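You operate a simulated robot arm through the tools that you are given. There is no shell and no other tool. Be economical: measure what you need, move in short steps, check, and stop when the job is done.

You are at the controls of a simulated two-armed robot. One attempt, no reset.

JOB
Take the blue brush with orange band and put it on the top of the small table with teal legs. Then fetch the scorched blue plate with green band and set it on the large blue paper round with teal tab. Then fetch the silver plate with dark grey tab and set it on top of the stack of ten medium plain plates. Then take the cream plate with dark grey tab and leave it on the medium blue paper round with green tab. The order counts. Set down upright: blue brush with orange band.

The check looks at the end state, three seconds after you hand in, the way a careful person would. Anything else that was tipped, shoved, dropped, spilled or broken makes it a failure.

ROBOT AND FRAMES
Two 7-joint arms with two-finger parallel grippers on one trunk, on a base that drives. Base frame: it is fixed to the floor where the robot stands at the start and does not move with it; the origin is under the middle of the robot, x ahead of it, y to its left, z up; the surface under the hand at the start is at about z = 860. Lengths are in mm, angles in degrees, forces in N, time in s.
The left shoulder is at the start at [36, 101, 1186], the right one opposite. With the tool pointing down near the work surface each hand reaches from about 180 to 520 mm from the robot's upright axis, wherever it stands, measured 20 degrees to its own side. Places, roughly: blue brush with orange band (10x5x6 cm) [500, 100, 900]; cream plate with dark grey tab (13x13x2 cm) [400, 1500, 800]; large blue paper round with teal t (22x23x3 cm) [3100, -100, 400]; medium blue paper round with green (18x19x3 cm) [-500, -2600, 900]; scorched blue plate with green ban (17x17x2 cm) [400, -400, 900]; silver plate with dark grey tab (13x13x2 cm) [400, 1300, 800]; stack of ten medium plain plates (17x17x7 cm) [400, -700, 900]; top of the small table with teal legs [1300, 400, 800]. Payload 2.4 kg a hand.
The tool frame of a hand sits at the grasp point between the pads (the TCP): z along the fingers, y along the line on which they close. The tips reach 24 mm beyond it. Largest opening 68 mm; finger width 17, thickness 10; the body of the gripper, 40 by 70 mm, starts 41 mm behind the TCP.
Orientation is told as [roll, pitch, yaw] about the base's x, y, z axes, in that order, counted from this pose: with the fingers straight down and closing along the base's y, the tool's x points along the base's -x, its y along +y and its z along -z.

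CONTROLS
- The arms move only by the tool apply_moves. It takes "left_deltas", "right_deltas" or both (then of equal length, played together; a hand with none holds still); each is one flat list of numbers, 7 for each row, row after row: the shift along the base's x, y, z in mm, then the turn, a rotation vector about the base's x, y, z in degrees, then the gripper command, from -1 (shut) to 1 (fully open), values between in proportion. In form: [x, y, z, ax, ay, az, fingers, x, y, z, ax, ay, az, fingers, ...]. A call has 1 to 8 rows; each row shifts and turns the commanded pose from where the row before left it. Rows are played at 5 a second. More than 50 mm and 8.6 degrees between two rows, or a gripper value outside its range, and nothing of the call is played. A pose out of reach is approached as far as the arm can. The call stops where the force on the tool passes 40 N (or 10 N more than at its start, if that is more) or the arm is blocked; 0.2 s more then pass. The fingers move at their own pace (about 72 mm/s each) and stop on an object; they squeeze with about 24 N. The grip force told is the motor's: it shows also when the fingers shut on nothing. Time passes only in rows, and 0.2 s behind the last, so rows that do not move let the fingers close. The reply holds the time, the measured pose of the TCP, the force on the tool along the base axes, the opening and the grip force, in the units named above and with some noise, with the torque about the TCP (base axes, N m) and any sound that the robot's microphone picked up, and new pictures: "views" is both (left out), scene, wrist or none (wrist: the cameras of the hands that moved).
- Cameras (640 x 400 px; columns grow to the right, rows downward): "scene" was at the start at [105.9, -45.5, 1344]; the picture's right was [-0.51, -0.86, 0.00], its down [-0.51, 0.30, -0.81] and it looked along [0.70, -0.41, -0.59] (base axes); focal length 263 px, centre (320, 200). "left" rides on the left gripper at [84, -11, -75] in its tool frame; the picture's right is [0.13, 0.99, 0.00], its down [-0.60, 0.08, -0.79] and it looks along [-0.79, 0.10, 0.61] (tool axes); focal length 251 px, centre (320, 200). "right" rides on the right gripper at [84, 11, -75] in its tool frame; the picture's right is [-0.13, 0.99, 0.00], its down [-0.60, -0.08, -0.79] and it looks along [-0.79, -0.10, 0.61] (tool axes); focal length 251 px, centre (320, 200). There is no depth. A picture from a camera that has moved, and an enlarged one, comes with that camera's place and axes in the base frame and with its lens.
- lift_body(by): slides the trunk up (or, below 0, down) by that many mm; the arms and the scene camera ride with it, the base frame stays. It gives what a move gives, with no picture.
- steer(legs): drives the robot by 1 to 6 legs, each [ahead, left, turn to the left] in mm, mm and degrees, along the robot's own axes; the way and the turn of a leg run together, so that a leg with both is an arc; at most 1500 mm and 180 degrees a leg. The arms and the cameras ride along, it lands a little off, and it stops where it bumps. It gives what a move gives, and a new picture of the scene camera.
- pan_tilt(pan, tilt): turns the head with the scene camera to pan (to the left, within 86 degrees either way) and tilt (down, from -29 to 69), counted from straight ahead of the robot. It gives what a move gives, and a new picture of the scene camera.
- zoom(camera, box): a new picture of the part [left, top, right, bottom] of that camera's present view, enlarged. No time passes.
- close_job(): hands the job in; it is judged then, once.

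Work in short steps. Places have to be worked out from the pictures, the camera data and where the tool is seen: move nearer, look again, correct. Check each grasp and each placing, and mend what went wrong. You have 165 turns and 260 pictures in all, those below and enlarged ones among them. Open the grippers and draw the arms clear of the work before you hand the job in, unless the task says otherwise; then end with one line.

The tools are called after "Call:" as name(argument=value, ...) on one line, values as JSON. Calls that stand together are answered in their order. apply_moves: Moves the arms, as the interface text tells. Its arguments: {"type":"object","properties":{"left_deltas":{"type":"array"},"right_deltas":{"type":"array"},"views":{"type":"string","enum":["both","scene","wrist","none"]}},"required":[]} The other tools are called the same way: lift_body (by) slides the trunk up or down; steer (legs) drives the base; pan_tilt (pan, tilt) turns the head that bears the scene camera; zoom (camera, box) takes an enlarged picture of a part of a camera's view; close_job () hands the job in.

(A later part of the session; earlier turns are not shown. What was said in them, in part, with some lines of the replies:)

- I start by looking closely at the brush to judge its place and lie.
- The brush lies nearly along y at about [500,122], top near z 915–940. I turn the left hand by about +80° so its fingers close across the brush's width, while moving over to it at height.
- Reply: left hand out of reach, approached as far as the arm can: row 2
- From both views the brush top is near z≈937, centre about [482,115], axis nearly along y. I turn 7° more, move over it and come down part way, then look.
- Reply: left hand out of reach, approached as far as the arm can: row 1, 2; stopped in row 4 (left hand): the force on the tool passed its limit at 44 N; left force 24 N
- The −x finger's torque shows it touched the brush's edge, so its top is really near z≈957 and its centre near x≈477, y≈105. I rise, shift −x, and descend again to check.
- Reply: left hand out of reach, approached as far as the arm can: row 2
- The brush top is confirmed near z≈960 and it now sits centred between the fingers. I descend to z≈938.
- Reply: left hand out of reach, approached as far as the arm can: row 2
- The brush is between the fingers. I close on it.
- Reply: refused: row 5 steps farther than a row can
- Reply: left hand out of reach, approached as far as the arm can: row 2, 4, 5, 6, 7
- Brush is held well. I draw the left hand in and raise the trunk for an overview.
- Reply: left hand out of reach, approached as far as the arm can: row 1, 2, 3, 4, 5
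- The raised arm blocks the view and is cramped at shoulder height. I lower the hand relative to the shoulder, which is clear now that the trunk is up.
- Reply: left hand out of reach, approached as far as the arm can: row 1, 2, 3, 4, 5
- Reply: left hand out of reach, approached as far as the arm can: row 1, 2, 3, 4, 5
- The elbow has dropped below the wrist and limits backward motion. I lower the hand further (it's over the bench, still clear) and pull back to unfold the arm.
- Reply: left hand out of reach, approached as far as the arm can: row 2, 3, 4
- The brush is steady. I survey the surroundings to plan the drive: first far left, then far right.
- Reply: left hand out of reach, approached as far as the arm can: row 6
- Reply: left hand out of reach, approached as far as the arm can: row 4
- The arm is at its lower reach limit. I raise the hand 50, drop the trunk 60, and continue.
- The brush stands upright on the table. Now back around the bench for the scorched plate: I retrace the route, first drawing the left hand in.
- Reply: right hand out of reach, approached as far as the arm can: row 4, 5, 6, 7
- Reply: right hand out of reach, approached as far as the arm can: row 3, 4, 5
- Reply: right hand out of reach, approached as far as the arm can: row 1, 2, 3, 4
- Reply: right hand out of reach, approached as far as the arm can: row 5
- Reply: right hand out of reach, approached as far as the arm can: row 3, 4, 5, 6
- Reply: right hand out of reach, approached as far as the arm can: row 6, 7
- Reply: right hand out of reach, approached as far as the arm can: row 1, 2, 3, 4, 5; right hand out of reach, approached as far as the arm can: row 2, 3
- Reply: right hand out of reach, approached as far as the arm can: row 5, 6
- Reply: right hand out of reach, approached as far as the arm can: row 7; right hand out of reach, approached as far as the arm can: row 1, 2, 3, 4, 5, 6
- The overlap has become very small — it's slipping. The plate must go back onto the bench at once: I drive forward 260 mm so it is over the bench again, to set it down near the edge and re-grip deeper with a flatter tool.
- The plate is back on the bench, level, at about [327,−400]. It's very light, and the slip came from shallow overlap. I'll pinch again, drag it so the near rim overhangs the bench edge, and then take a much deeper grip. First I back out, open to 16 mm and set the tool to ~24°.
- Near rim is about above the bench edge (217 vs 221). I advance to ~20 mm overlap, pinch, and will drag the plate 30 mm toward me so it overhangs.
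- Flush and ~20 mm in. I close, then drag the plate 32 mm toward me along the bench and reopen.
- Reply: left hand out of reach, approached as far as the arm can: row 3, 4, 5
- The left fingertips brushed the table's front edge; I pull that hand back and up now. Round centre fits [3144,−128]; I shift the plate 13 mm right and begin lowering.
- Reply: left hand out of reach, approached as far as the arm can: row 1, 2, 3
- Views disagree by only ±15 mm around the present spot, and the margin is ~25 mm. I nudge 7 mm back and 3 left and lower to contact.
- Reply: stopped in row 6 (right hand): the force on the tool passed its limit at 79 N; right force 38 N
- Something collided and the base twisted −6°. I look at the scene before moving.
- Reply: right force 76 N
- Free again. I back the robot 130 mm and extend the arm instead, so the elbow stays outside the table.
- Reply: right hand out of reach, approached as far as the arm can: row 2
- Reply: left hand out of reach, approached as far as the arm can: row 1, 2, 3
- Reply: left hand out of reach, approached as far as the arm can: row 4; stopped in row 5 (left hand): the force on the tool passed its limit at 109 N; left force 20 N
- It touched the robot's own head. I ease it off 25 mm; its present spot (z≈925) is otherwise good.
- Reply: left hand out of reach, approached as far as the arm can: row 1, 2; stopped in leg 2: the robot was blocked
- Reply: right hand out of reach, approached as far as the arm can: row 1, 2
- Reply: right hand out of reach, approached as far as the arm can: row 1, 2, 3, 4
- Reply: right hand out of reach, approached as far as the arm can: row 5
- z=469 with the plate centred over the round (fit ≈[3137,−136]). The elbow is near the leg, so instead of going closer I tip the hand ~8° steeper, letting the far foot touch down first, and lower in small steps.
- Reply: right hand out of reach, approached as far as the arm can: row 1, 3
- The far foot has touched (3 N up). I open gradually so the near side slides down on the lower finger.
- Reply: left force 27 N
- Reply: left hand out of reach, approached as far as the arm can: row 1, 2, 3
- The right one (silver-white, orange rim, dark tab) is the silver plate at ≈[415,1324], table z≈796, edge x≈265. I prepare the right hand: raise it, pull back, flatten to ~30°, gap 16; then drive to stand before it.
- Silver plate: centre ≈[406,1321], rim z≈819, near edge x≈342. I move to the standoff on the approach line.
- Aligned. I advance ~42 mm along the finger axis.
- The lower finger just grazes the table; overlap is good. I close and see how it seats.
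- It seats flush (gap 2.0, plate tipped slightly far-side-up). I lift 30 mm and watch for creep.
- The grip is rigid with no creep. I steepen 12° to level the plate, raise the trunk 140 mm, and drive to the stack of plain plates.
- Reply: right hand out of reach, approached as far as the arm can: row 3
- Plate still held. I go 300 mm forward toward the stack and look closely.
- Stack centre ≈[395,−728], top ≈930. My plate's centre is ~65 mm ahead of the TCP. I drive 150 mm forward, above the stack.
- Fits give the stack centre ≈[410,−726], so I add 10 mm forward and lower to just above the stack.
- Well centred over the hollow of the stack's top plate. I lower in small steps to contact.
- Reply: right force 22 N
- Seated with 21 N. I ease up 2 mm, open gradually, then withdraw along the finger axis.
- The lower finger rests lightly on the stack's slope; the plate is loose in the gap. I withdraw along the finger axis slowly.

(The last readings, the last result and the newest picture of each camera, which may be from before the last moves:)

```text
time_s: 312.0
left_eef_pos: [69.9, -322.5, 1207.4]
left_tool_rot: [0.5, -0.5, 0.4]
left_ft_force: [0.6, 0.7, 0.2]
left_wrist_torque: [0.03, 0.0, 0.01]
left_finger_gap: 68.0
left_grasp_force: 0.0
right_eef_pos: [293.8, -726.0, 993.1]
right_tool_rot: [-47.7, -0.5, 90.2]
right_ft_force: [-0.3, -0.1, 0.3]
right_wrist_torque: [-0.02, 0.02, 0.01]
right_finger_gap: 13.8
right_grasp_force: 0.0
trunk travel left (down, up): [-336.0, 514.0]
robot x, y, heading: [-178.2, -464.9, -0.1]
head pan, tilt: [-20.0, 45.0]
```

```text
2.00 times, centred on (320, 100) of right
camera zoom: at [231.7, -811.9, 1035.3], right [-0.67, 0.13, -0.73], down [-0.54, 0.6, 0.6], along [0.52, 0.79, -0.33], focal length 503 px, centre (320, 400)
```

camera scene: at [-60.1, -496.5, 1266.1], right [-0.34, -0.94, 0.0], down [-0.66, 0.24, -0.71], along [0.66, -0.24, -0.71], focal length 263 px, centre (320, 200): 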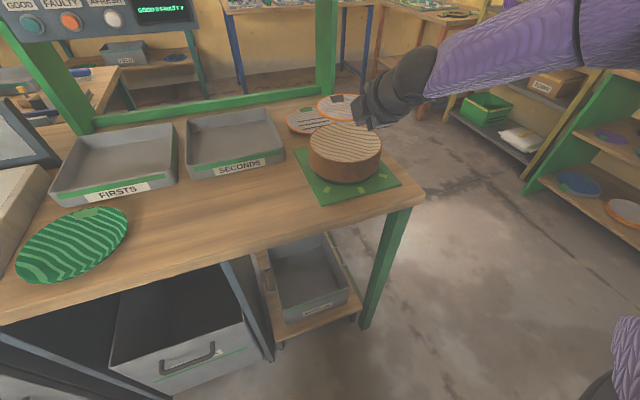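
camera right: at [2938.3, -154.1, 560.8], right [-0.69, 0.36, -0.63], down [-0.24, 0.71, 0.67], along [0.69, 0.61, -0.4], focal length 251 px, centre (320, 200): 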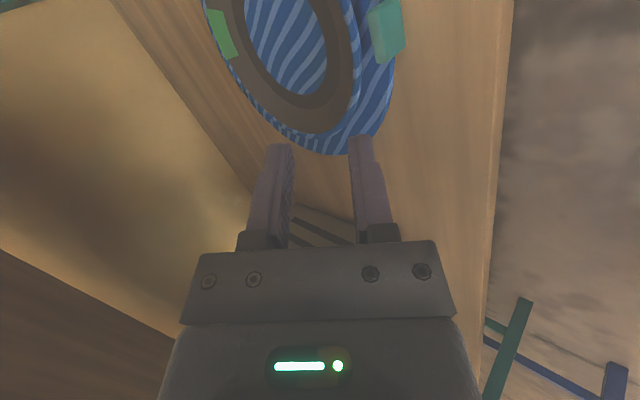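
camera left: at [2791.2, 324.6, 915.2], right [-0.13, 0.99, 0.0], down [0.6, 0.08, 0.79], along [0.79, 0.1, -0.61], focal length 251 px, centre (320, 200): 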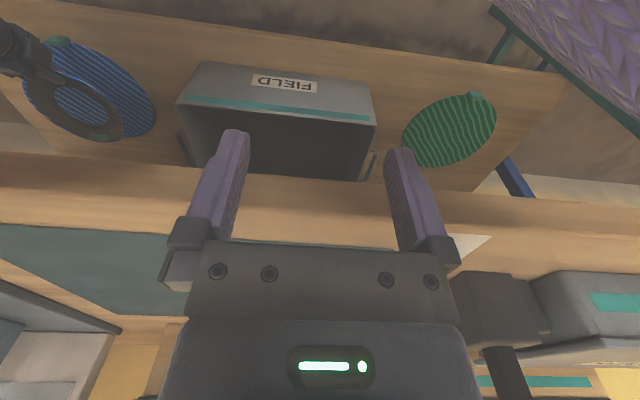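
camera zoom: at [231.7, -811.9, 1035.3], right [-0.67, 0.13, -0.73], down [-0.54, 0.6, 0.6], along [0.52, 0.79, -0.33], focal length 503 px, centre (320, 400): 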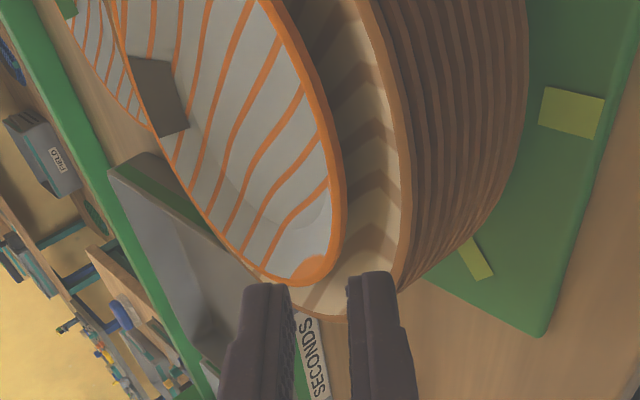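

The silver plate sits nested on the stack. Now back off and return for the cream plate.

Call:
steer(legs=[[-440, 0, 0], [0, 1110, 0], [0, 1110, 0]])

Call:
lift_body(by=-130)

Call:
apply_moves(right_deltas=[-10, 0, 5, 0, -4, 0, -0.53, -10, 0, 5, 0, -4, 0, -0.53, -10, 0, 5, 0, -4, 0, -0.53], views="none")

```text
time_s: 325.2
left_eef_pos: [-342.9, 1878.0, 1208.1]
left_tool_rot: [0.5, -0.4, -2.2]
left_ft_force: [0.7, -0.4, 0.3]
left_wrist_torque: [-0.02, 0.0, -0.01]
left_finger_gap: 67.9
left_grasp_force: 0.1
right_eef_pos: [-137.6, 1464.0, 993.1]
right_tool_rot: [-47.6, -0.5, 87.6]
right_ft_force: [-0.4, 0.5, 0.1]
right_wrist_torque: [-0.02, -0.02, -0.01]
right_finger_gap: 13.3
right_grasp_force: 0.1
trunk travel left (down, up): [-336.0, 514.0]
robot x, y, heading: [-591.7, 1748.9, -2.7]
head pan, tilt: [-20.0, 45.0]
camera scene: at [-480.7, 1711.4, 1266.2], right [-0.39, -0.92, 0.0], down [-0.65, 0.27, -0.71], along [0.65, -0.27, -0.71], focal length 263 px, centre (320, 200)
```

scene: 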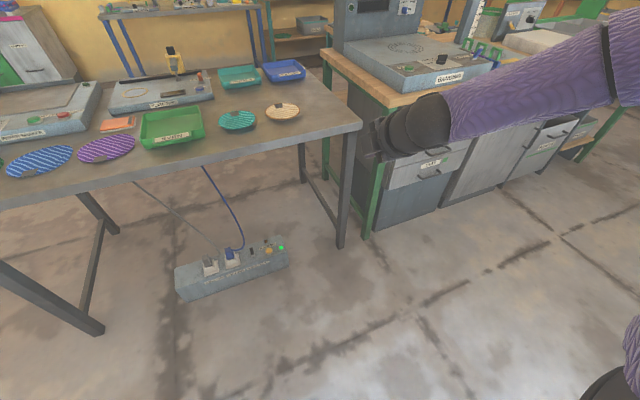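

```text
time_s: 326.8
left_eef_pos: [-343.5, 1878.6, 1078.3]
left_tool_rot: [0.5, -0.6, -2.2]
left_ft_force: [-1.0, 0.4, -0.1]
left_wrist_torque: [-0.01, -0.01, 0.01]
left_finger_gap: 67.7
left_grasp_force: 0.0
right_eef_pos: [-136.6, 1463.2, 862.2]
right_tool_rot: [-47.8, -0.5, 87.6]
right_ft_force: [-0.2, 0.8, -0.1]
right_wrist_torque: [-0.01, -0.03, 0.0]
right_finger_gap: 13.7
right_grasp_force: 0.1
trunk travel left (down, up): [-206.0, 644.0]
robot x, y, heading: [-596.0, 1743.0, -2.8]
head pan, tilt: [-20.0, 45.0]
```

```text
time_s: 327.6
left_eef_pos: [-343.1, 1879.3, 1077.6]
left_tool_rot: [0.5, -0.5, -2.3]
left_ft_force: [0.1, 0.1, 0.0]
left_wrist_torque: [-0.02, -0.01, -0.01]
left_finger_gap: 67.9
left_grasp_force: 0.1
right_eef_pos: [-167.3, 1463.7, 876.7]
right_tool_rot: [-59.8, -1.0, 87.8]
right_ft_force: [0.0, 0.6, 0.0]
right_wrist_torque: [-0.04, -0.01, -0.01]
right_finger_gap: 15.9
right_grasp_force: 0.0
trunk travel left (down, up): [-206.0, 644.0]
robot x, y, heading: [-593.6, 1745.4, -2.7]
head pan, tilt: [-20.0, 45.0]
```

I straighten the heading and drive forward to stand before the cream plate (centre ≈[412,1490]).

Call:
steer(legs=[[0, 0, 2.7], [435, 5, 0]])

Call:
zoom(camera="scene", box=[240, 90, 440, 220])

Call:
zoom(camera="right", box=[180, 0, 460, 200])

```text
time_s: 330.6
left_eef_pos: [85.7, 1893.0, 1078.9]
left_tool_rot: [0.4, -0.4, 0.4]
left_ft_force: [-0.1, 0.0, -0.5]
left_wrist_torque: [0.0, -0.03, -0.02]
left_finger_gap: 68.0
left_grasp_force: 0.0
right_eef_pos: [277.1, 1486.2, 877.5]
right_tool_rot: [-59.6, -1.1, 90.3]
right_ft_force: [0.2, 0.0, -0.4]
right_wrist_torque: [-0.02, 0.02, -0.04]
right_finger_gap: 16.1
right_grasp_force: 0.0
trunk travel left (down, up): [-206.0, 644.0]
robot x, y, heading: [-162.1, 1749.3, -0.3]
head pan, tilt: [-20.0, 45.0]
camera scene: at [-17.1, 1719.4, 1134.3], right [-0.35, -0.94, 0.0], down [-0.66, 0.25, -0.71], along [0.66, -0.25, -0.71], focal length 263 px, centre (320, 200)
```

scene: 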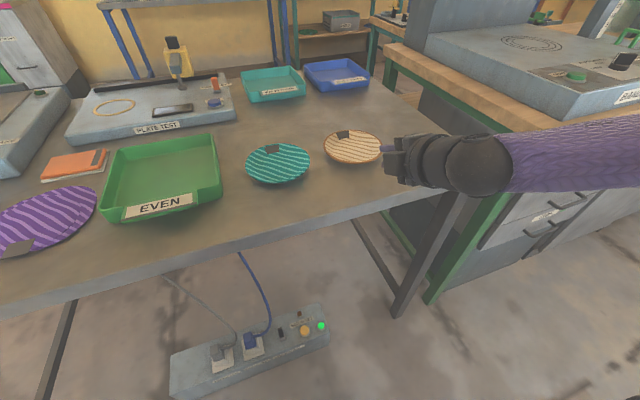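

```text
3.08 times, centred on (340, 155) of scene
camera zoom: at [-17.1, 1719.4, 1134.3], right [-0.35, -0.94, 0.0], down [-0.66, 0.25, -0.71], along [0.66, -0.25, -0.71], focal length 808 px, centre (258, 338)
```

zoom: 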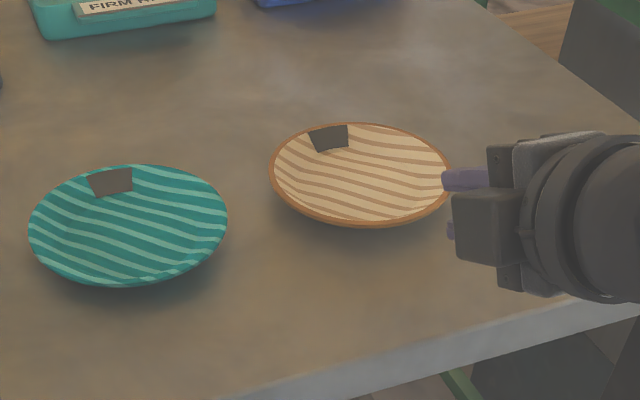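

```text
2.00 times, centred on (320, 100) of right
camera zoom: at [207.8, 1400.8, 905.0], right [-0.5, 0.14, -0.85], down [-0.65, 0.59, 0.48], along [0.57, 0.79, -0.21], focal length 503 px, centre (320, 400)
```

zoom: 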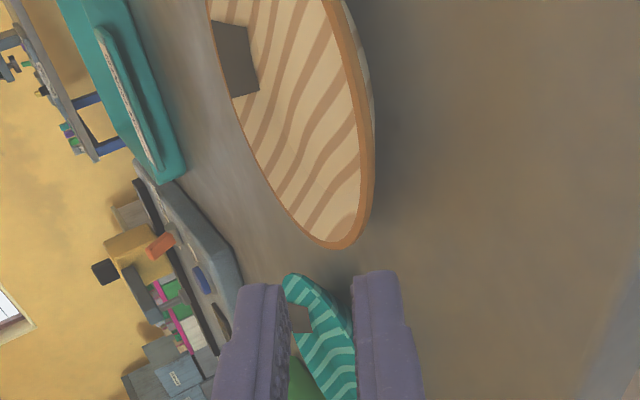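

Cream plate: centre ≈[404,1485], same height. I go to standoff and then advance as before.

Call:
apply_moves(right_deltas=[13, 0, -15, 0, 0, 0, -0.53, 13, -1, -15, -1, 0, 0, -0.53, 9.5, 0, -5.6, 0, 0, 0, -0.53, 9.5, 0, -5.6, 0, 0, 0, -0.53, 0, 0, 0, 0, 0, 0, -0.53], views="none")

Call:
zoom(camera="right", box=[200, 40, 420, 200])

Call:
zoom(camera="scene", box=[300, 100, 440, 200])

```text
time_s: 331.8
left_eef_pos: [84.0, 1893.4, 1078.2]
left_tool_rot: [0.4, -0.4, 0.4]
left_ft_force: [-0.5, -0.6, -0.3]
left_wrist_torque: [-0.01, 0.01, -0.03]
left_finger_gap: 68.1
left_grasp_force: 0.1
right_eef_pos: [322.5, 1485.0, 837.7]
right_tool_rot: [-59.6, 0.1, 90.1]
right_ft_force: [0.2, -0.3, 0.0]
right_wrist_torque: [-0.04, -0.04, -0.02]
right_finger_gap: 16.0
right_grasp_force: 0.1
trunk travel left (down, up): [-206.0, 644.0]
robot x, y, heading: [-163.4, 1748.7, -0.2]
head pan, tilt: [-20.0, 45.0]
```

```text
2.50 times, centred on (310, 120) of right
camera zoom: at [252.8, 1400.5, 865.9], right [-0.5, 0.13, -0.86], down [-0.65, 0.6, 0.47], along [0.57, 0.79, -0.22], focal length 629 px, centre (345, 400)
```

zoom: 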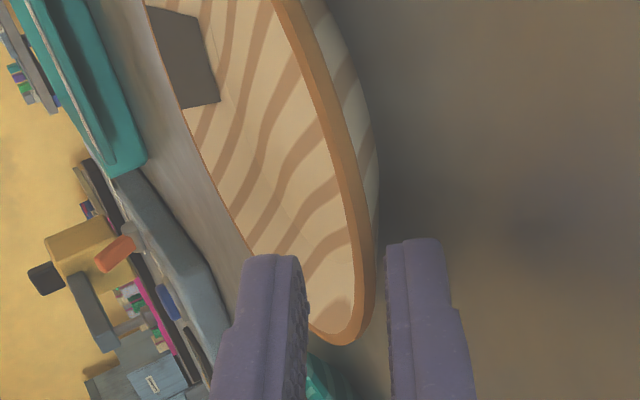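

```text
4.00 times, centred on (370, 150) of scene
camera zoom: at [-17.1, 1719.4, 1134.3], right [-0.35, -0.94, 0.0], down [-0.66, 0.25, -0.71], along [0.66, -0.25, -0.71], focal length 1050 px, centre (120, 400)
```

zoom: 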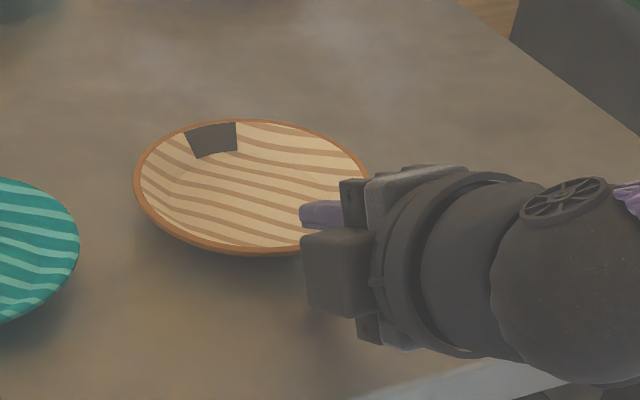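

Rim is entering the gap; ~14 mm more, then close.

Call:
apply_moves(right_deltas=[7, 0, -4, 0, 0, 0, -0.53, 6, 0, -3.2, 0, 0, 0, -0.53, 2, 0, 0, 0, 0, 0, -0.7, 0, 0, 1, 0, 0, 0, -0.9, 0, 0, 0, 0, 0, 0, -1, 0, 0, 0, 0, 0, 0, -1, 0, 0, 0, 0, 0, 0, -1], views="none")

Call:
zoom(camera="right", box=[200, 40, 420, 200])

Call:
zoom(camera="scene", box=[300, 100, 440, 200])

```text
time_s: 333.4
left_eef_pos: [85.3, 1893.3, 1077.9]
left_tool_rot: [0.6, -0.3, 0.3]
left_ft_force: [1.3, -0.1, -0.3]
left_wrist_torque: [0.02, 0.04, 0.01]
left_finger_gap: 68.1
left_grasp_force: 0.0
right_eef_pos: [338.1, 1485.3, 830.2]
right_tool_rot: [-59.6, 0.1, 90.2]
right_ft_force: [-0.4, 0.7, 0.9]
right_wrist_torque: [-0.04, 0.02, 0.03]
right_finger_gap: 1.6
right_grasp_force: 23.5
trunk travel left (down, up): [-206.0, 644.0]
robot x, y, heading: [-164.9, 1749.5, -0.4]
head pan, tilt: [-20.0, 45.0]
```

```text
2.50 times, centred on (310, 120) of right
camera zoom: at [268.4, 1400.4, 858.7], right [-0.5, 0.13, -0.86], down [-0.65, 0.6, 0.47], along [0.57, 0.79, -0.22], focal length 629 px, centre (345, 400)
```

zoom: 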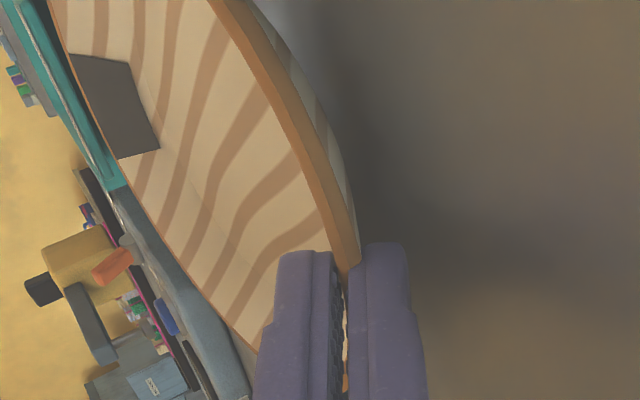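

```text
4.00 times, centred on (370, 150) of scene
camera zoom: at [-17.1, 1719.4, 1134.3], right [-0.35, -0.94, 0.0], down [-0.66, 0.25, -0.71], along [0.66, -0.25, -0.71], focal length 1050 px, centre (120, 400)
```

zoom: 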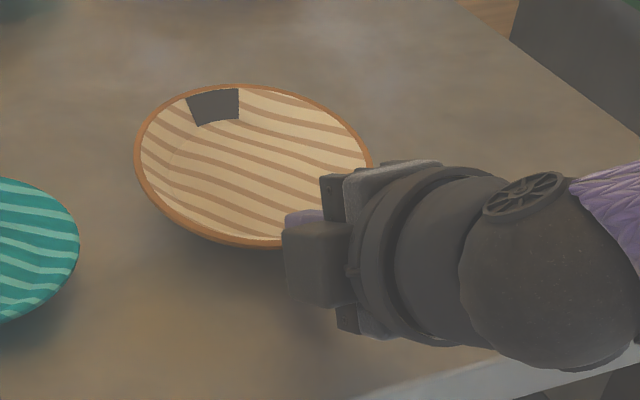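

Same flush seat. I lift 45 mm and wait to check for creep.

Call:
apply_moves(right_deltas=[0, 0, 10, 0, 0, 0, -1, 0, 0, 20, 0, 0, 0, -1, 0, 0, 15, 0, 0, 0, -1, 0, 0, 0, 0, 0, 0, -1, 0, 0, 0, 0, 0, 0, -1, 0, 0, 0, 0, 0, 0, -1, 0, 0, 0, 0, 0, 0, -1, 0, 0, 0, 0, 0, 0, -1], views="none")

Call:
zoom(camera="right", box=[200, 40, 420, 200])

Call:
apply_moves(right_deltas=[0, 0, 0, 0, 0, 0, -1, 0, 0, 0, 0, 0, 0, -1, 0, 0, 0, 0, 0, 0, -1, 0, 0, 0, 0, 0, 0, -1, 0, 0, 0, 0, 0, 0, -1, 0, 0, 0, 0, 0, 0, -1, 0, 0, 0, 0, 0, 0, -1, 0, 0, 0, 0, 0, 0, -1], views="none")

Call:
zoom(camera="right", box=[200, 40, 420, 200])

```text
time_s: 335.2
left_eef_pos: [83.5, 1893.5, 1078.7]
left_tool_rot: [0.5, -0.4, 0.3]
left_ft_force: [0.3, -0.9, 0.1]
left_wrist_torque: [-0.02, 0.02, 0.04]
left_finger_gap: 68.0
left_grasp_force: 0.1
right_eef_pos: [337.8, 1484.4, 874.9]
right_tool_rot: [-59.6, 0.0, 90.2]
right_ft_force: [0.1, -0.4, -0.8]
right_wrist_torque: [-0.02, -0.02, -0.02]
right_finger_gap: 1.5
right_grasp_force: 24.4
trunk travel left (down, up): [-206.0, 644.0]
robot x, y, heading: [-165.3, 1749.0, -0.3]
head pan, tilt: [-20.0, 45.0]
```

```text
2.50 times, centred on (310, 120) of right
camera zoom: at [267.6, 1400.1, 903.9], right [-0.5, 0.13, -0.86], down [-0.65, 0.6, 0.47], along [0.57, 0.79, -0.22], focal length 629 px, centre (345, 400)
```

zoom: 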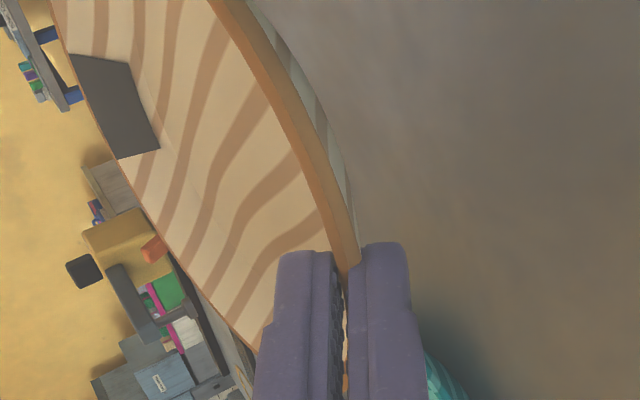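

```text
time_s: 337.0
left_eef_pos: [83.6, 1893.6, 1079.6]
left_tool_rot: [0.5, -0.3, 0.3]
left_ft_force: [-0.4, 0.3, 0.6]
left_wrist_torque: [0.0, 0.0, -0.02]
left_finger_gap: 68.1
left_grasp_force: 0.1
right_eef_pos: [338.0, 1484.5, 875.4]
right_tool_rot: [-59.7, 0.0, 90.2]
right_ft_force: [-1.0, -0.4, 0.2]
right_wrist_torque: [-0.01, 0.0, 0.0]
right_finger_gap: 1.8
right_grasp_force: 23.5
trunk travel left (down, up): [-206.0, 644.0]
robot x, y, heading: [-167.7, 1750.1, -0.1]
head pan, tilt: [-20.0, 45.0]
```

```text
2.50 times, centred on (310, 120) of right
camera zoom: at [267.7, 1400.1, 904.0], right [-0.5, 0.13, -0.86], down [-0.65, 0.6, 0.47], along [0.57, 0.79, -0.22], focal length 629 px, centre (345, 400)
```

zoom: 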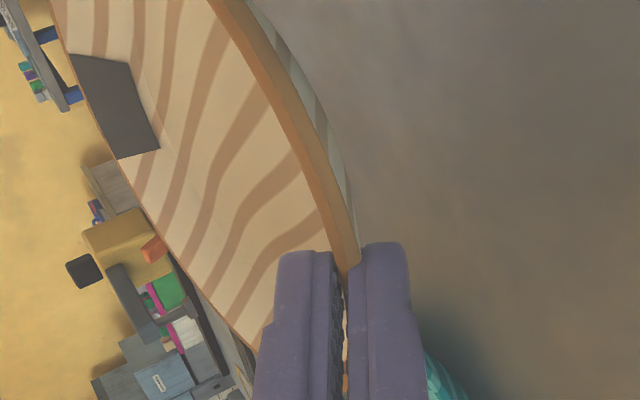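

Rigid. I level the plate, raise the trunk, and drive to the shelf on the right side of the room.

Call:
apply_moves(right_deltas=[0, 0, 10, 0, 4, 0, -1, 0, 0, 10, 0, 4, 0, -1, 0, 0, 0, 0, 4, 0, -1, 0, 0, 0, 0, 0, 0, -1], views="none")

Call:
lift_body(by=150)

Call:
steer(legs=[[-450, 0, 0], [0, -1100, 0], [0, -1100, 0], [0, -1000, 0], [0, 0, -90]])

Call:
pan_tilt(pan=0, tilt=30)

```text
time_s: 338.0
left_eef_pos: [85.8, 1893.7, 1076.6]
left_tool_rot: [0.5, -0.4, 0.3]
left_ft_force: [0.0, -0.7, 0.3]
left_wrist_torque: [-0.01, 0.0, -0.02]
left_finger_gap: 68.0
left_grasp_force: 0.0
right_eef_pos: [337.4, 1485.0, 895.1]
right_tool_rot: [-47.7, -0.1, 90.4]
right_ft_force: [-0.6, -0.5, -1.0]
right_wrist_torque: [-0.01, 0.04, 0.01]
right_finger_gap: 1.5
right_grasp_force: 24.4
trunk travel left (down, up): [-206.0, 644.0]
robot x, y, heading: [-161.7, 1745.2, -0.3]
head pan, tilt: [-20.0, 45.0]
```

```text
time_s: 339.8
left_eef_pos: [85.3, 1893.7, 1229.6]
left_tool_rot: [0.6, -0.4, 0.3]
left_ft_force: [1.2, 0.7, -0.1]
left_wrist_torque: [-0.04, -0.01, -0.03]
left_finger_gap: 68.3
left_grasp_force: 0.1
right_eef_pos: [338.3, 1484.1, 1044.6]
right_tool_rot: [-47.6, -0.1, 90.2]
right_ft_force: [-0.7, -0.2, -0.3]
right_wrist_torque: [-0.01, 0.04, -0.01]
right_finger_gap: 1.8
right_grasp_force: 24.0
trunk travel left (down, up): [-356.0, 493.0]
robot x, y, heading: [-161.5, 1747.1, -0.2]
head pan, tilt: [-20.0, 45.0]
```

```text
time_s: 361.7
left_eef_pos: [-457.8, -1703.2, 1229.2]
left_tool_rot: [0.6, -0.5, -89.3]
left_ft_force: [-0.1, -0.1, 0.3]
left_wrist_torque: [0.02, 0.0, 0.01]
left_finger_gap: 68.0
left_grasp_force: 0.0
right_eef_pos: [-864.4, -1961.5, 1046.3]
right_tool_rot: [-47.6, -0.1, 0.6]
right_ft_force: [0.8, 0.0, -0.4]
right_wrist_torque: [0.0, 0.0, 0.0]
right_finger_gap: 1.6
right_grasp_force: 23.7
trunk travel left (down, up): [-356.0, 493.0]
robot x, y, heading: [-606.4, -1454.8, -89.9]
head pan, tilt: [-20.0, 45.0]
camera scene: at [-633.2, -1573.3, 1286.4], right [-0.94, 0.34, 0.0], down [0.24, 0.67, -0.71], along [-0.24, -0.67, -0.71], focal length 263 px, centre (320, 200)
```

scene: 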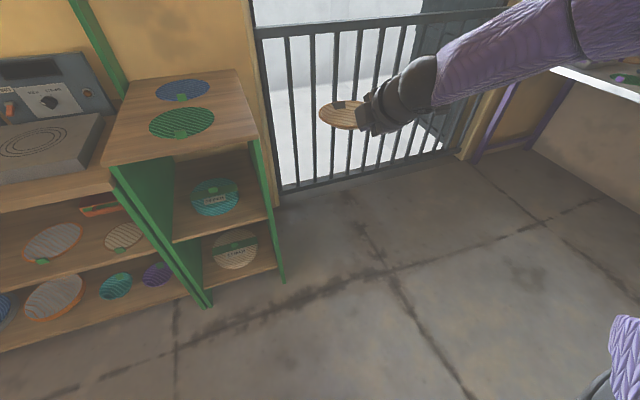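

```text
time_s: 362.5
left_eef_pos: [-457.8, -1704.4, 1229.8]
left_tool_rot: [0.5, -0.4, -89.2]
left_ft_force: [-0.6, -0.8, -0.1]
left_wrist_torque: [0.01, -0.04, -0.01]
left_finger_gap: 68.0
left_grasp_force: 0.1
right_eef_pos: [-862.0, -1960.4, 1044.0]
right_tool_rot: [-47.6, -0.1, 0.7]
right_ft_force: [0.4, 0.4, 0.8]
right_wrist_torque: [0.02, 0.03, 0.0]
right_finger_gap: 1.7
right_grasp_force: 23.8
trunk travel left (down, up): [-356.0, 493.0]
robot x, y, heading: [-604.4, -1459.4, -89.5]
head pan, tilt: [0.0, 30.0]
camera scene: at [-605.4, -1587.2, 1308.9], right [-1.0, 0.0, 0.0], down [0.0, 0.5, -0.87], along [0.0, -0.87, -0.5], focal length 263 px, centre (320, 200)
```

scene: 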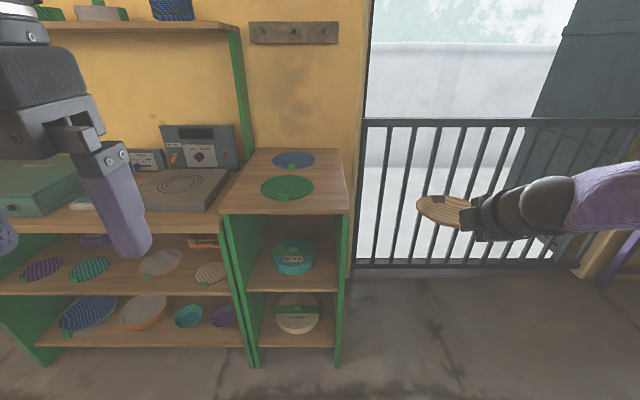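

On the cabinet's top lie a green round (near) and a blue round with green tab (far): the blue one is the target. I zoom.

Call:
zoom(camera="scene", box=[210, 130, 370, 230])

```text
4.00 times, centred on (290, 180) of scene
camera zoom: at [-605.4, -1587.2, 1308.9], right [-1.0, 0.0, 0.0], down [0.0, 0.5, -0.87], along [0.0, -0.87, -0.5], focal length 1050 px, centre (440, 280)
```

zoom: 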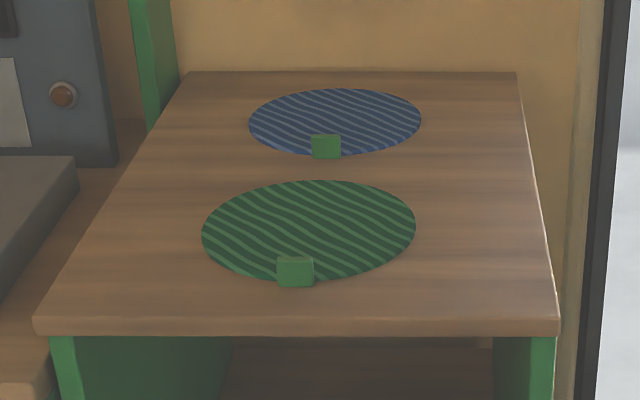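

Blue round centre ≈[−491,−2665], surface z≈890. I drive to line up in x and approach 450 mm.

Call:
steer(legs=[[0, 372, -0.5], [430, 0, 0]])

Call:
pan_tilt(pan=-15, tilt=35)

```text
time_s: 367.1
left_eef_pos: [-89.2, -2134.2, 1229.3]
left_tool_rot: [0.5, -0.5, -89.2]
left_ft_force: [0.7, -0.5, -0.5]
left_wrist_torque: [0.02, 0.01, 0.01]
left_finger_gap: 67.9
left_grasp_force: 0.1
right_eef_pos: [-495.1, -2392.2, 1045.0]
right_tool_rot: [-47.6, -0.1, 0.8]
right_ft_force: [1.2, -0.4, 0.5]
right_wrist_torque: [0.01, -0.01, -0.01]
right_finger_gap: 1.7
right_grasp_force: 23.9
trunk travel left (down, up): [-356.0, 493.0]
robot x, y, heading: [-235.1, -1887.9, -89.9]
head pan, tilt: [0.0, 30.0]
camera scene: at [-236.3, -2018.3, 1308.9], right [-1.0, 0.0, 0.0], down [0.0, 0.5, -0.87], along [0.0, -0.87, -0.5], focal length 263 px, centre (320, 200)
```

scene: 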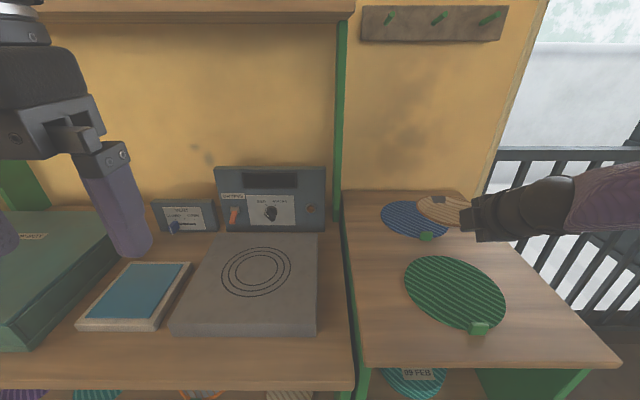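

```text
time_s: 367.9
left_eef_pos: [-88.9, -2134.5, 1228.0]
left_tool_rot: [0.5, -0.3, -89.2]
left_ft_force: [-0.4, 0.5, 0.2]
left_wrist_torque: [-0.04, 0.01, 0.03]
left_finger_gap: 67.9
left_grasp_force: 0.0
right_eef_pos: [-494.8, -2392.0, 1044.9]
right_tool_rot: [-47.6, -0.1, 0.8]
right_ft_force: [0.0, 0.3, -1.0]
right_wrist_torque: [-0.01, -0.03, -0.02]
right_finger_gap: 1.5
right_grasp_force: 23.8
trunk travel left (down, up): [-356.0, 493.0]
robot x, y, heading: [-234.7, -1889.2, -89.9]
head pan, tilt: [-15.0, 35.0]
camera scene: at [-259.0, -2012.7, 1301.2], right [-0.97, 0.25, 0.0], down [0.15, 0.55, -0.82], along [-0.21, -0.79, -0.57], focal length 263 px, centre (320, 200)
```

scene: 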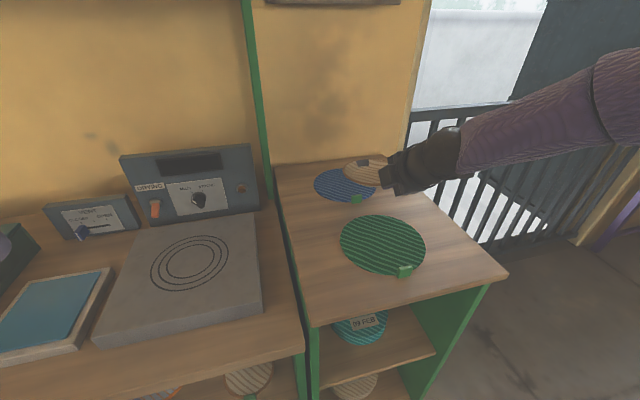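

Closer fits put the round at ≈[−507,−2639]. I drive 115 mm further and then extend the arm.

Call:
steer(legs=[[115, -10, 0]])

Call:
apply_moves(right_deltas=[0, -25, -20, 0, 0, 0, -1, 0, -25, -20, 0, 0, 0, -1, 0, -17, -20, 0, 0, 0, -1, 0, 0, 0, 0, 0, 0, -1], views="both")

Call:
zoom(camera="scene", box=[280, 130, 460, 270])

```text
time_s: 369.1
left_eef_pos: [-97.9, -2250.8, 1229.2]
left_tool_rot: [0.5, -0.5, -89.0]
left_ft_force: [0.1, -0.6, 0.0]
left_wrist_torque: [0.01, -0.02, 0.01]
left_finger_gap: 67.8
left_grasp_force: 0.1
right_eef_pos: [-502.9, -2508.2, 1044.8]
right_tool_rot: [-47.6, -0.2, 0.9]
right_ft_force: [0.1, 0.8, -0.1]
right_wrist_torque: [0.04, -0.05, -0.04]
right_finger_gap: 1.6
right_grasp_force: 23.5
trunk travel left (down, up): [-356.0, 493.0]
robot x, y, heading: [-247.6, -2004.5, -89.8]
head pan, tilt: [-15.0, 35.0]
camera scene: at [-268.4, -2128.1, 1301.1], right [-0.97, 0.25, 0.0], down [0.15, 0.56, -0.82], along [-0.21, -0.79, -0.57], focal length 263 px, centre (320, 200)
```

scene: 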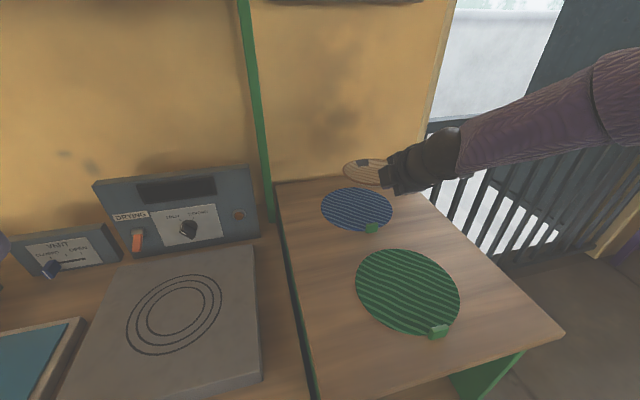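

```text
time_s: 370.1
left_eef_pos: [-99.3, -2249.8, 1229.8]
left_tool_rot: [0.5, -0.3, -89.0]
left_ft_force: [-1.0, 0.2, 0.2]
left_wrist_torque: [0.01, 0.0, -0.01]
left_finger_gap: 67.9
left_grasp_force: 0.0
right_eef_pos: [-504.4, -2575.0, 984.1]
right_tool_rot: [-47.7, -0.1, 1.0]
right_ft_force: [0.0, 0.5, 0.1]
right_wrist_torque: [0.01, 0.0, -0.01]
right_finger_gap: 1.7
right_grasp_force: 23.6
trunk travel left (down, up): [-356.0, 493.0]
robot x, y, heading: [-245.6, -2001.5, -89.7]
head pan, tilt: [-15.0, 35.0]
camera scene: at [-268.4, -2127.5, 1301.2], right [-0.97, 0.25, 0.0], down [0.15, 0.56, -0.82], along [-0.21, -0.79, -0.57], focal length 263 px, centre (320, 200)
camera right: at [-588.4, -2512.6, 1027.1], right [0.12, 0.67, -0.73], down [0.59, 0.54, 0.59], along [0.8, -0.51, -0.33], focal length 251 px, centre (320, 200)
```

scene: 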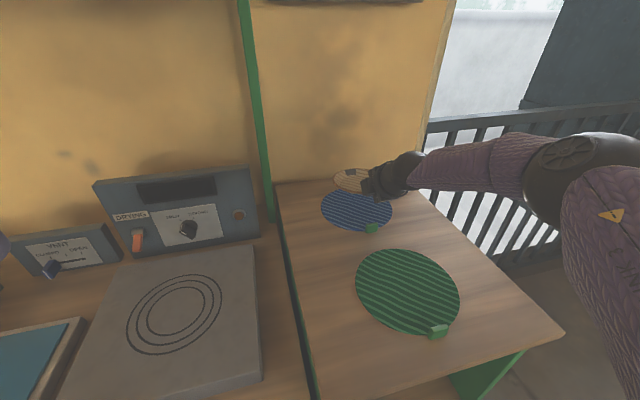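
right: 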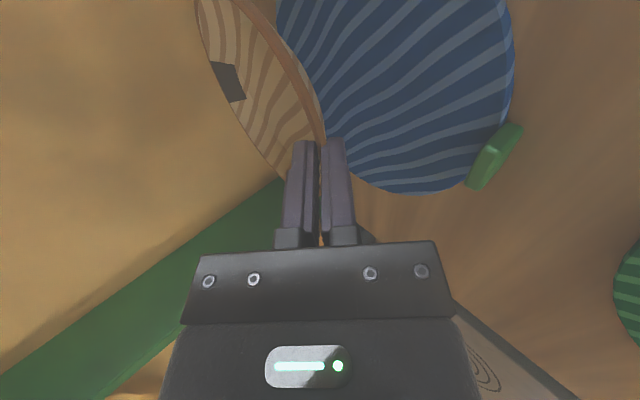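

```text
2.86 times, centred on (370, 200) of scene
camera zoom: at [-268.4, -2127.5, 1301.2], right [-0.97, 0.25, 0.0], down [0.15, 0.56, -0.82], along [-0.21, -0.79, -0.57], focal length 750 px, centre (177, 200)
```

zoom: 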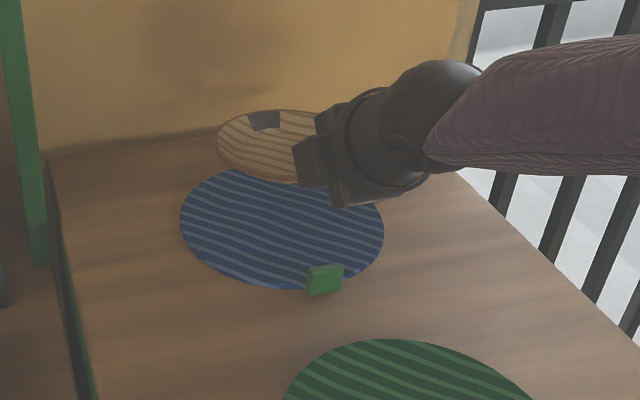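

Plate is within ~10 mm of the round's centre. I nudge (+6,+4) and lower to about 20 mm above.

Call:
apply_moves(right_deltas=[3, 2, -15, 0, 0, 0, -1, 3, 2, -15, 0, 0, 0, -1, 0, 0, -12, 0, 0, 0, -1, 0, 0, 0, 0, 0, 0, -1], views="wrist")

Call:
zoom(camera="scene", box=[280, 130, 460, 270])

```text
time_s: 371.1
left_eef_pos: [-98.1, -2249.1, 1229.0]
left_tool_rot: [0.5, -0.3, -88.9]
left_ft_force: [0.2, -0.2, -0.3]
left_wrist_torque: [-0.02, 0.04, 0.02]
left_finger_gap: 68.2
left_grasp_force: 0.1
right_eef_pos: [-499.1, -2556.0, 952.5]
right_tool_rot: [-47.7, -0.1, 0.9]
right_ft_force: [0.6, -0.2, -0.5]
right_wrist_torque: [0.01, 0.02, -0.02]
right_finger_gap: 1.8
right_grasp_force: 24.2
right hand out of reach, approached as far as the arm can: row 1, 2, 3
trunk travel left (down, up): [-356.0, 493.0]
robot x, y, heading: [-244.0, -2002.3, -89.5]
head pan, tilt: [-15.0, 35.0]
camera right: at [-584.9, -2494.5, 995.7], right [0.12, 0.67, -0.73], down [0.59, 0.54, 0.59], along [0.79, -0.51, -0.33], focal length 251 px, centre (320, 200)
```

right: 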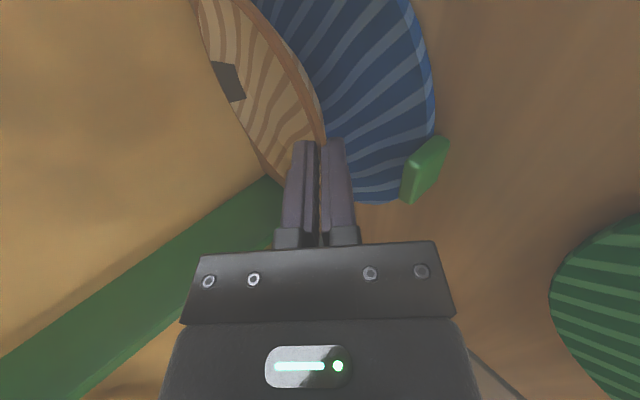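

```text
2.86 times, centred on (370, 200) of scene
camera zoom: at [-268.3, -2127.4, 1301.2], right [-0.97, 0.25, 0.0], down [0.15, 0.56, -0.82], along [-0.21, -0.79, -0.57], focal length 750 px, centre (177, 200)
```

zoom: 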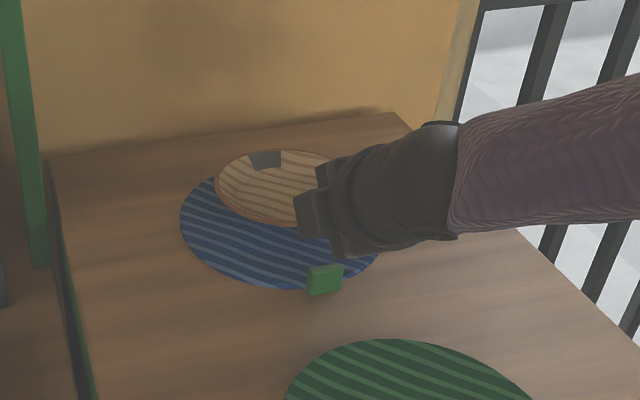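

Reach is a bit short; I bring the base 25 mm closer and correct with the arm.

Call:
steer(legs=[[25, 0, 0]])

Call:
apply_moves(right_deltas=[2, 8, -6, 0, 0, 0, -1, 0, 0, -6, 0, 0, 0, -1, 0, 0, -6, 0, 0, 0, -1, 0, 0, 0, 0, 0, 0, -1], views="wrist")

Call:
zoom(camera="scene", box=[280, 140, 460, 280])

```text
time_s: 371.9
left_eef_pos: [-98.1, -2275.7, 1228.5]
left_tool_rot: [0.5, -0.3, -89.1]
left_ft_force: [0.2, 0.4, 0.1]
left_wrist_torque: [-0.01, 0.0, 0.02]
left_finger_gap: 67.8
left_grasp_force: 0.0
right_eef_pos: [-500.0, -2582.3, 952.3]
right_tool_rot: [-47.6, -0.1, 0.9]
right_ft_force: [-0.4, 0.1, -0.9]
right_wrist_torque: [0.03, -0.01, -0.02]
right_finger_gap: 1.7
right_grasp_force: 23.9
trunk travel left (down, up): [-356.0, 493.0]
robot x, y, heading: [-239.7, -2027.7, -89.8]
head pan, tilt: [-15.0, 35.0]
camera scene: at [-268.1, -2153.1, 1301.1], right [-0.97, 0.25, 0.0], down [0.15, 0.56, -0.82], along [-0.21, -0.79, -0.57], focal length 263 px, centre (320, 200)
```

scene: 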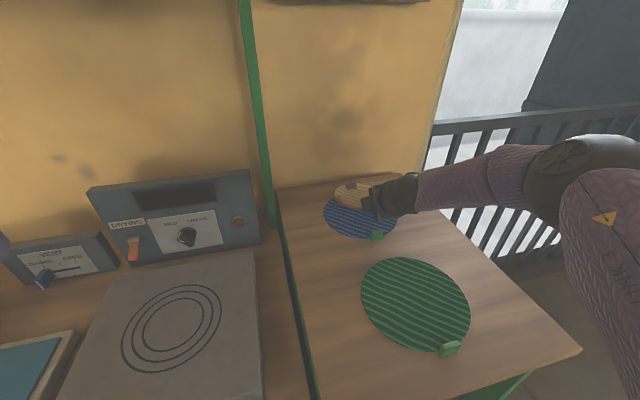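

```text
time_s: 372.9
left_eef_pos: [-97.7, -2274.4, 1229.5]
left_tool_rot: [0.6, -0.5, -89.0]
left_ft_force: [0.2, -0.6, 0.3]
left_wrist_torque: [0.01, 0.01, 0.0]
left_finger_gap: 68.0
left_grasp_force: 0.1
right_eef_pos: [-498.5, -2568.3, 938.2]
right_tool_rot: [-47.6, -0.2, 0.7]
right_ft_force: [-0.3, 0.2, 1.0]
right_wrist_torque: [-0.13, 0.01, -0.07]
right_finger_gap: 1.7
right_grasp_force: 23.9
right hand out of reach, approached as far as the arm can: row 3
trunk travel left (down, up): [-356.0, 493.0]
robot x, y, heading: [-245.9, -2029.4, -89.5]
head pan, tilt: [-15.0, 35.0]
camera right: at [-583.1, -2507.9, 980.2], right [0.12, 0.67, -0.73], down [0.6, 0.54, 0.59], along [0.79, -0.51, -0.33], focal length 251 px, centre (320, 200)
```

right: 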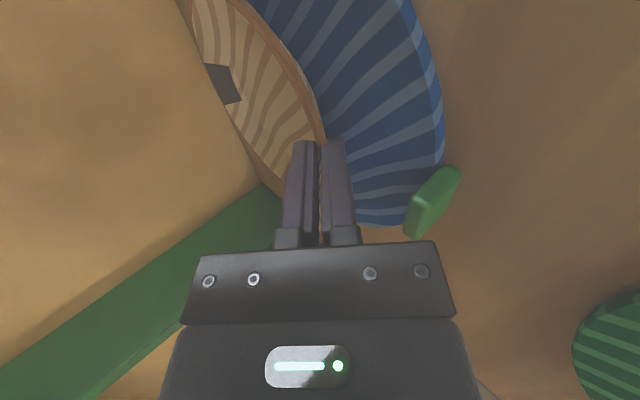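

```text
2.86 times, centred on (370, 210) of scene
camera zoom: at [-268.1, -2152.2, 1301.2], right [-0.97, 0.25, 0.0], down [0.15, 0.56, -0.82], along [-0.21, -0.79, -0.57], focal length 750 px, centre (177, 171)
```

zoom: 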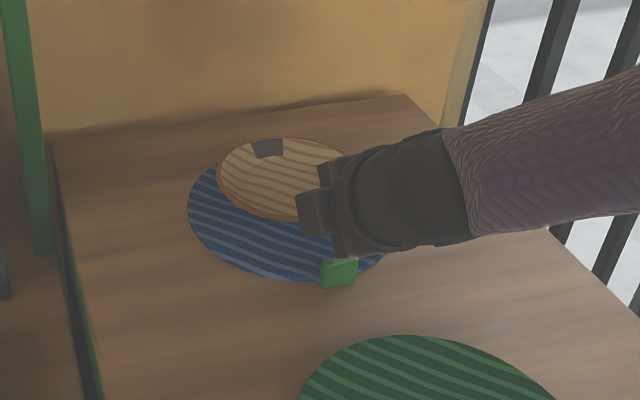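

Well centred, first touch maybe. I lower a few more mm to confirm.

Call:
apply_moves(right_deltas=[0, 3, -3, 0, 0, 0, -1, 0, 3, -3, 0, 0, 0, -1, 0, 0, 0, 0, 0, 0, -1], views="none")

Call:
zoom(camera="right", box=[180, 0, 480, 200])

```text
time_s: 373.7
left_eef_pos: [-96.2, -2273.1, 1228.2]
left_tool_rot: [0.5, -0.5, -89.0]
left_ft_force: [0.3, 0.4, 0.1]
left_wrist_torque: [0.01, 0.0, 0.02]
left_finger_gap: 67.9
left_grasp_force: 0.0
right_eef_pos: [-497.2, -2564.0, 932.4]
right_tool_rot: [-47.7, 0.0, 0.9]
right_ft_force: [-0.7, -1.8, 12.4]
right_wrist_torque: [-0.43, -0.03, -0.03]
right_finger_gap: 2.2
right_grasp_force: 23.7
trunk travel left (down, up): [-356.0, 493.0]
robot x, y, heading: [-242.8, -2028.3, -89.8]
head pan, tilt: [-15.0, 35.0]
```

```text
2.00 times, centred on (330, 100) of right
camera zoom: at [-582.4, -2501.4, 975.5], right [0.12, 0.67, -0.73], down [0.59, 0.54, 0.59], along [0.79, -0.51, -0.33], focal length 503 px, centre (300, 400)
```

zoom: 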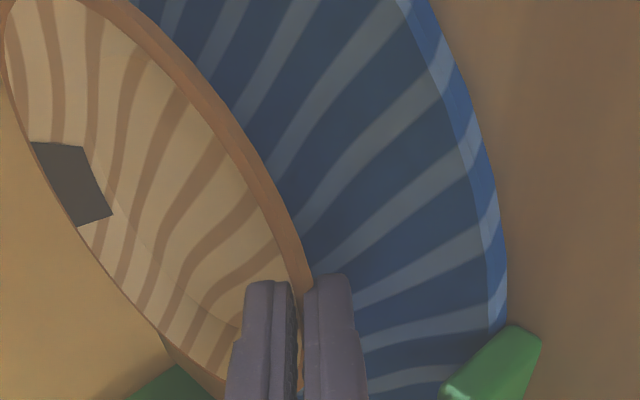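

Contact 12 N: seated. I ease up, open gradually, and withdraw along the finger axis.

Call:
apply_moves(right_deltas=[0, 0, 1, 0, 0, 0, -1, 0, 0, 0, 0, 0, 0, -0.85, 0, 0, 0, 0, 0, 0, -0.75, 0, 0, 0, 0, 0, 0, -0.65, 0, 0, 0, 0, 0, 0, -0.55, 0, 0, 0, 0, 0, 0, -0.5], views="none")

Call:
zoom(camera="right", box=[180, 0, 480, 200])

Call:
zoom(camera="scene", box=[280, 140, 460, 280])

```text
time_s: 375.1
left_eef_pos: [-98.5, -2273.0, 1229.4]
left_tool_rot: [0.3, -0.5, -89.0]
left_ft_force: [0.0, 0.1, 0.6]
left_wrist_torque: [-0.02, 0.0, 0.03]
left_finger_gap: 67.8
left_grasp_force: 0.2
right_eef_pos: [-497.6, -2563.7, 934.2]
right_tool_rot: [-47.7, -0.1, 0.9]
right_ft_force: [-0.3, -1.6, 6.8]
right_wrist_torque: [-0.07, 0.02, 0.01]
right_finger_gap: 12.8
right_grasp_force: 0.1
trunk travel left (down, up): [-356.0, 493.0]
robot x, y, heading: [-247.1, -2023.5, -89.9]
head pan, tilt: [-15.0, 35.0]
```

```text
2.00 times, centred on (330, 100) of right
camera zoom: at [-583.4, -2502.1, 976.0], right [0.12, 0.67, -0.73], down [0.59, 0.54, 0.59], along [0.79, -0.51, -0.33], focal length 503 px, centre (300, 400)
```

zoom: 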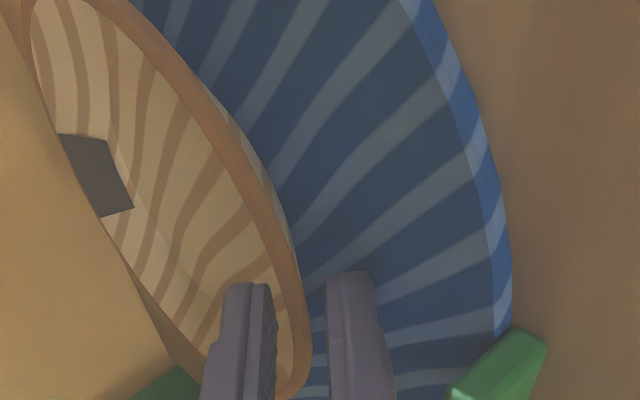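

```text
2.86 times, centred on (370, 210) of scene
camera zoom: at [-267.9, -2151.8, 1301.3], right [-0.97, 0.25, 0.0], down [0.14, 0.55, -0.82], along [-0.21, -0.79, -0.57], focal length 750 px, centre (177, 171)
```

zoom: 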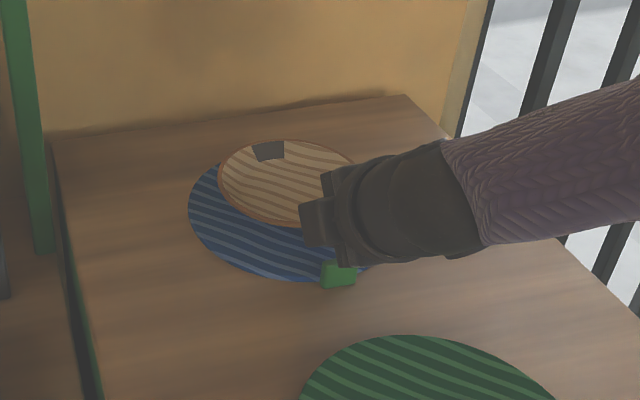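

The plate is loose and flat. I withdraw along the finger axis.

Call:
apply_moves(right_deltas=[0, 3.7, 4, 0, 0, 0, -0.5, 0, 5.5, 5, 0, 0, 0, -0.5, 0, 7.4, 6.8, 0, 0, 0, -0.5, 0, 7.4, 6.8, 0, 0, 0, -0.5, 0, 11, 10, 0, 0, 0, -0.5, 0, 15, 14, 0, 0, 0, -0.5, 0, 20, 20, 0, 0, 0, -0.5], views="none")

Call:
steer(legs=[[-300, 0, 0]])

Call:
zoom(camera="scene", box=[260, 90, 440, 230])

```text
time_s: 376.7
left_eef_pos: [-97.2, -2273.7, 1228.2]
left_tool_rot: [0.6, -0.5, -89.0]
left_ft_force: [0.1, 0.4, 0.4]
left_wrist_torque: [-0.02, -0.04, 0.02]
left_finger_gap: 68.1
left_grasp_force: 0.0
right_eef_pos: [-497.8, -2493.6, 999.7]
right_tool_rot: [-47.6, -0.1, 0.8]
right_ft_force: [0.5, -0.9, -0.4]
right_wrist_torque: [0.02, -0.03, -0.01]
right_finger_gap: 17.1
right_grasp_force: 0.1
trunk travel left (down, up): [-356.0, 493.0]
robot x, y, heading: [-243.1, -2027.6, -89.6]
head pan, tilt: [-15.0, 35.0]
```

```text
time_s: 378.7
left_eef_pos: [-99.2, -1970.6, 1230.1]
left_tool_rot: [0.5, -0.6, -88.9]
left_ft_force: [0.5, 0.0, 0.4]
left_wrist_torque: [-0.04, 0.01, -0.01]
left_finger_gap: 68.0
left_grasp_force: 0.1
right_eef_pos: [-497.8, -2193.0, 1000.8]
right_tool_rot: [-47.7, -0.1, 1.1]
right_ft_force: [0.3, 0.2, 0.0]
right_wrist_torque: [0.0, 0.02, 0.03]
right_finger_gap: 16.8
right_grasp_force: 0.1
trunk travel left (down, up): [-356.0, 493.0]
robot x, y, heading: [-246.5, -1724.3, -89.7]
head pan, tilt: [-15.0, 35.0]
camera scene: at [-270.0, -1849.3, 1301.2], right [-0.97, 0.25, 0.0], down [0.14, 0.56, -0.82], along [-0.2, -0.79, -0.57], focal length 263 px, centre (320, 200)
```

scene: 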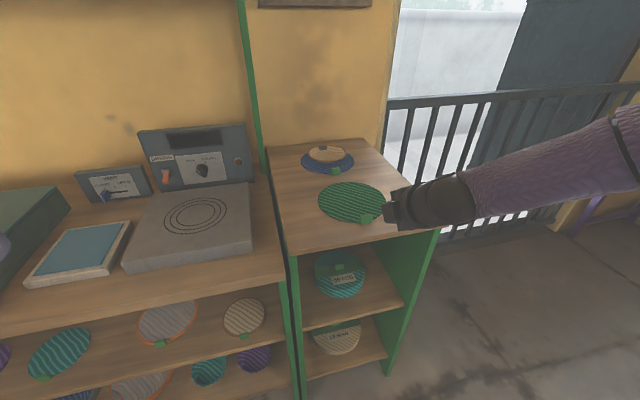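

```text
2.86 times, centred on (350, 160) of scene
camera zoom: at [-270.0, -1849.3, 1301.2], right [-0.97, 0.25, 0.0], down [0.14, 0.56, -0.82], along [-0.2, -0.79, -0.57], focal length 750 px, centre (234, 314)
```

zoom: 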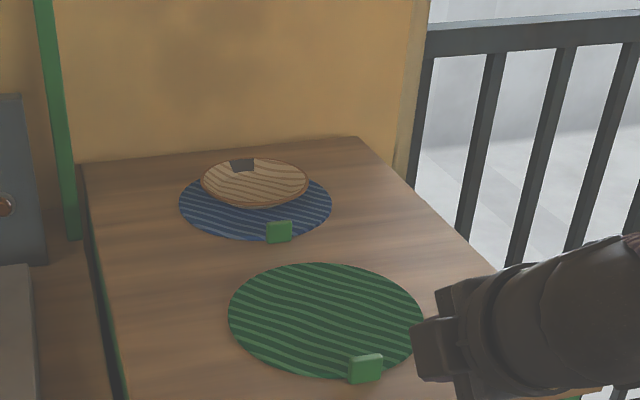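

The cream plate is centred on the blue round. I open the right gripper fully; both arms are clear.

Call:
apply_moves(right_deltas=[0, 20, 10, 0, 0, 0, 1, 0, 20, 10, 0, 0, 0, 1, 0, 0, 0, 0, 0, 0, 1], views="none")

Call:
close_job()

```text
time_s: 379.5
left_eef_pos: [-99.7, -1971.3, 1228.0]
left_tool_rot: [0.6, -0.5, -88.8]
left_ft_force: [-0.1, -0.2, -0.1]
left_wrist_torque: [0.02, -0.04, 0.03]
left_finger_gap: 68.4
left_grasp_force: 0.0
right_eef_pos: [-497.7, -2151.5, 1019.1]
right_tool_rot: [-47.6, 0.0, 1.1]
right_ft_force: [0.9, 0.3, 0.8]
right_wrist_torque: [0.01, 0.0, 0.0]
right_finger_gap: 68.2
right_grasp_force: 0.1
trunk travel left (down, up): [-356.0, 493.0]
robot x, y, heading: [-245.5, -1728.2, -89.5]
head pan, tilt: [-15.0, 35.0]
```

```text
The job is handed in.
```

I placed all four items in the order given and handed the job in: the brush stands upright on the small table, and the scorched plate, about 20 mm off centre, lies on its blue round; an arm pressed a leg of that shelf table with up to about 79 N on the way. The silver plate is on the stack and the cream plate on its blue round.
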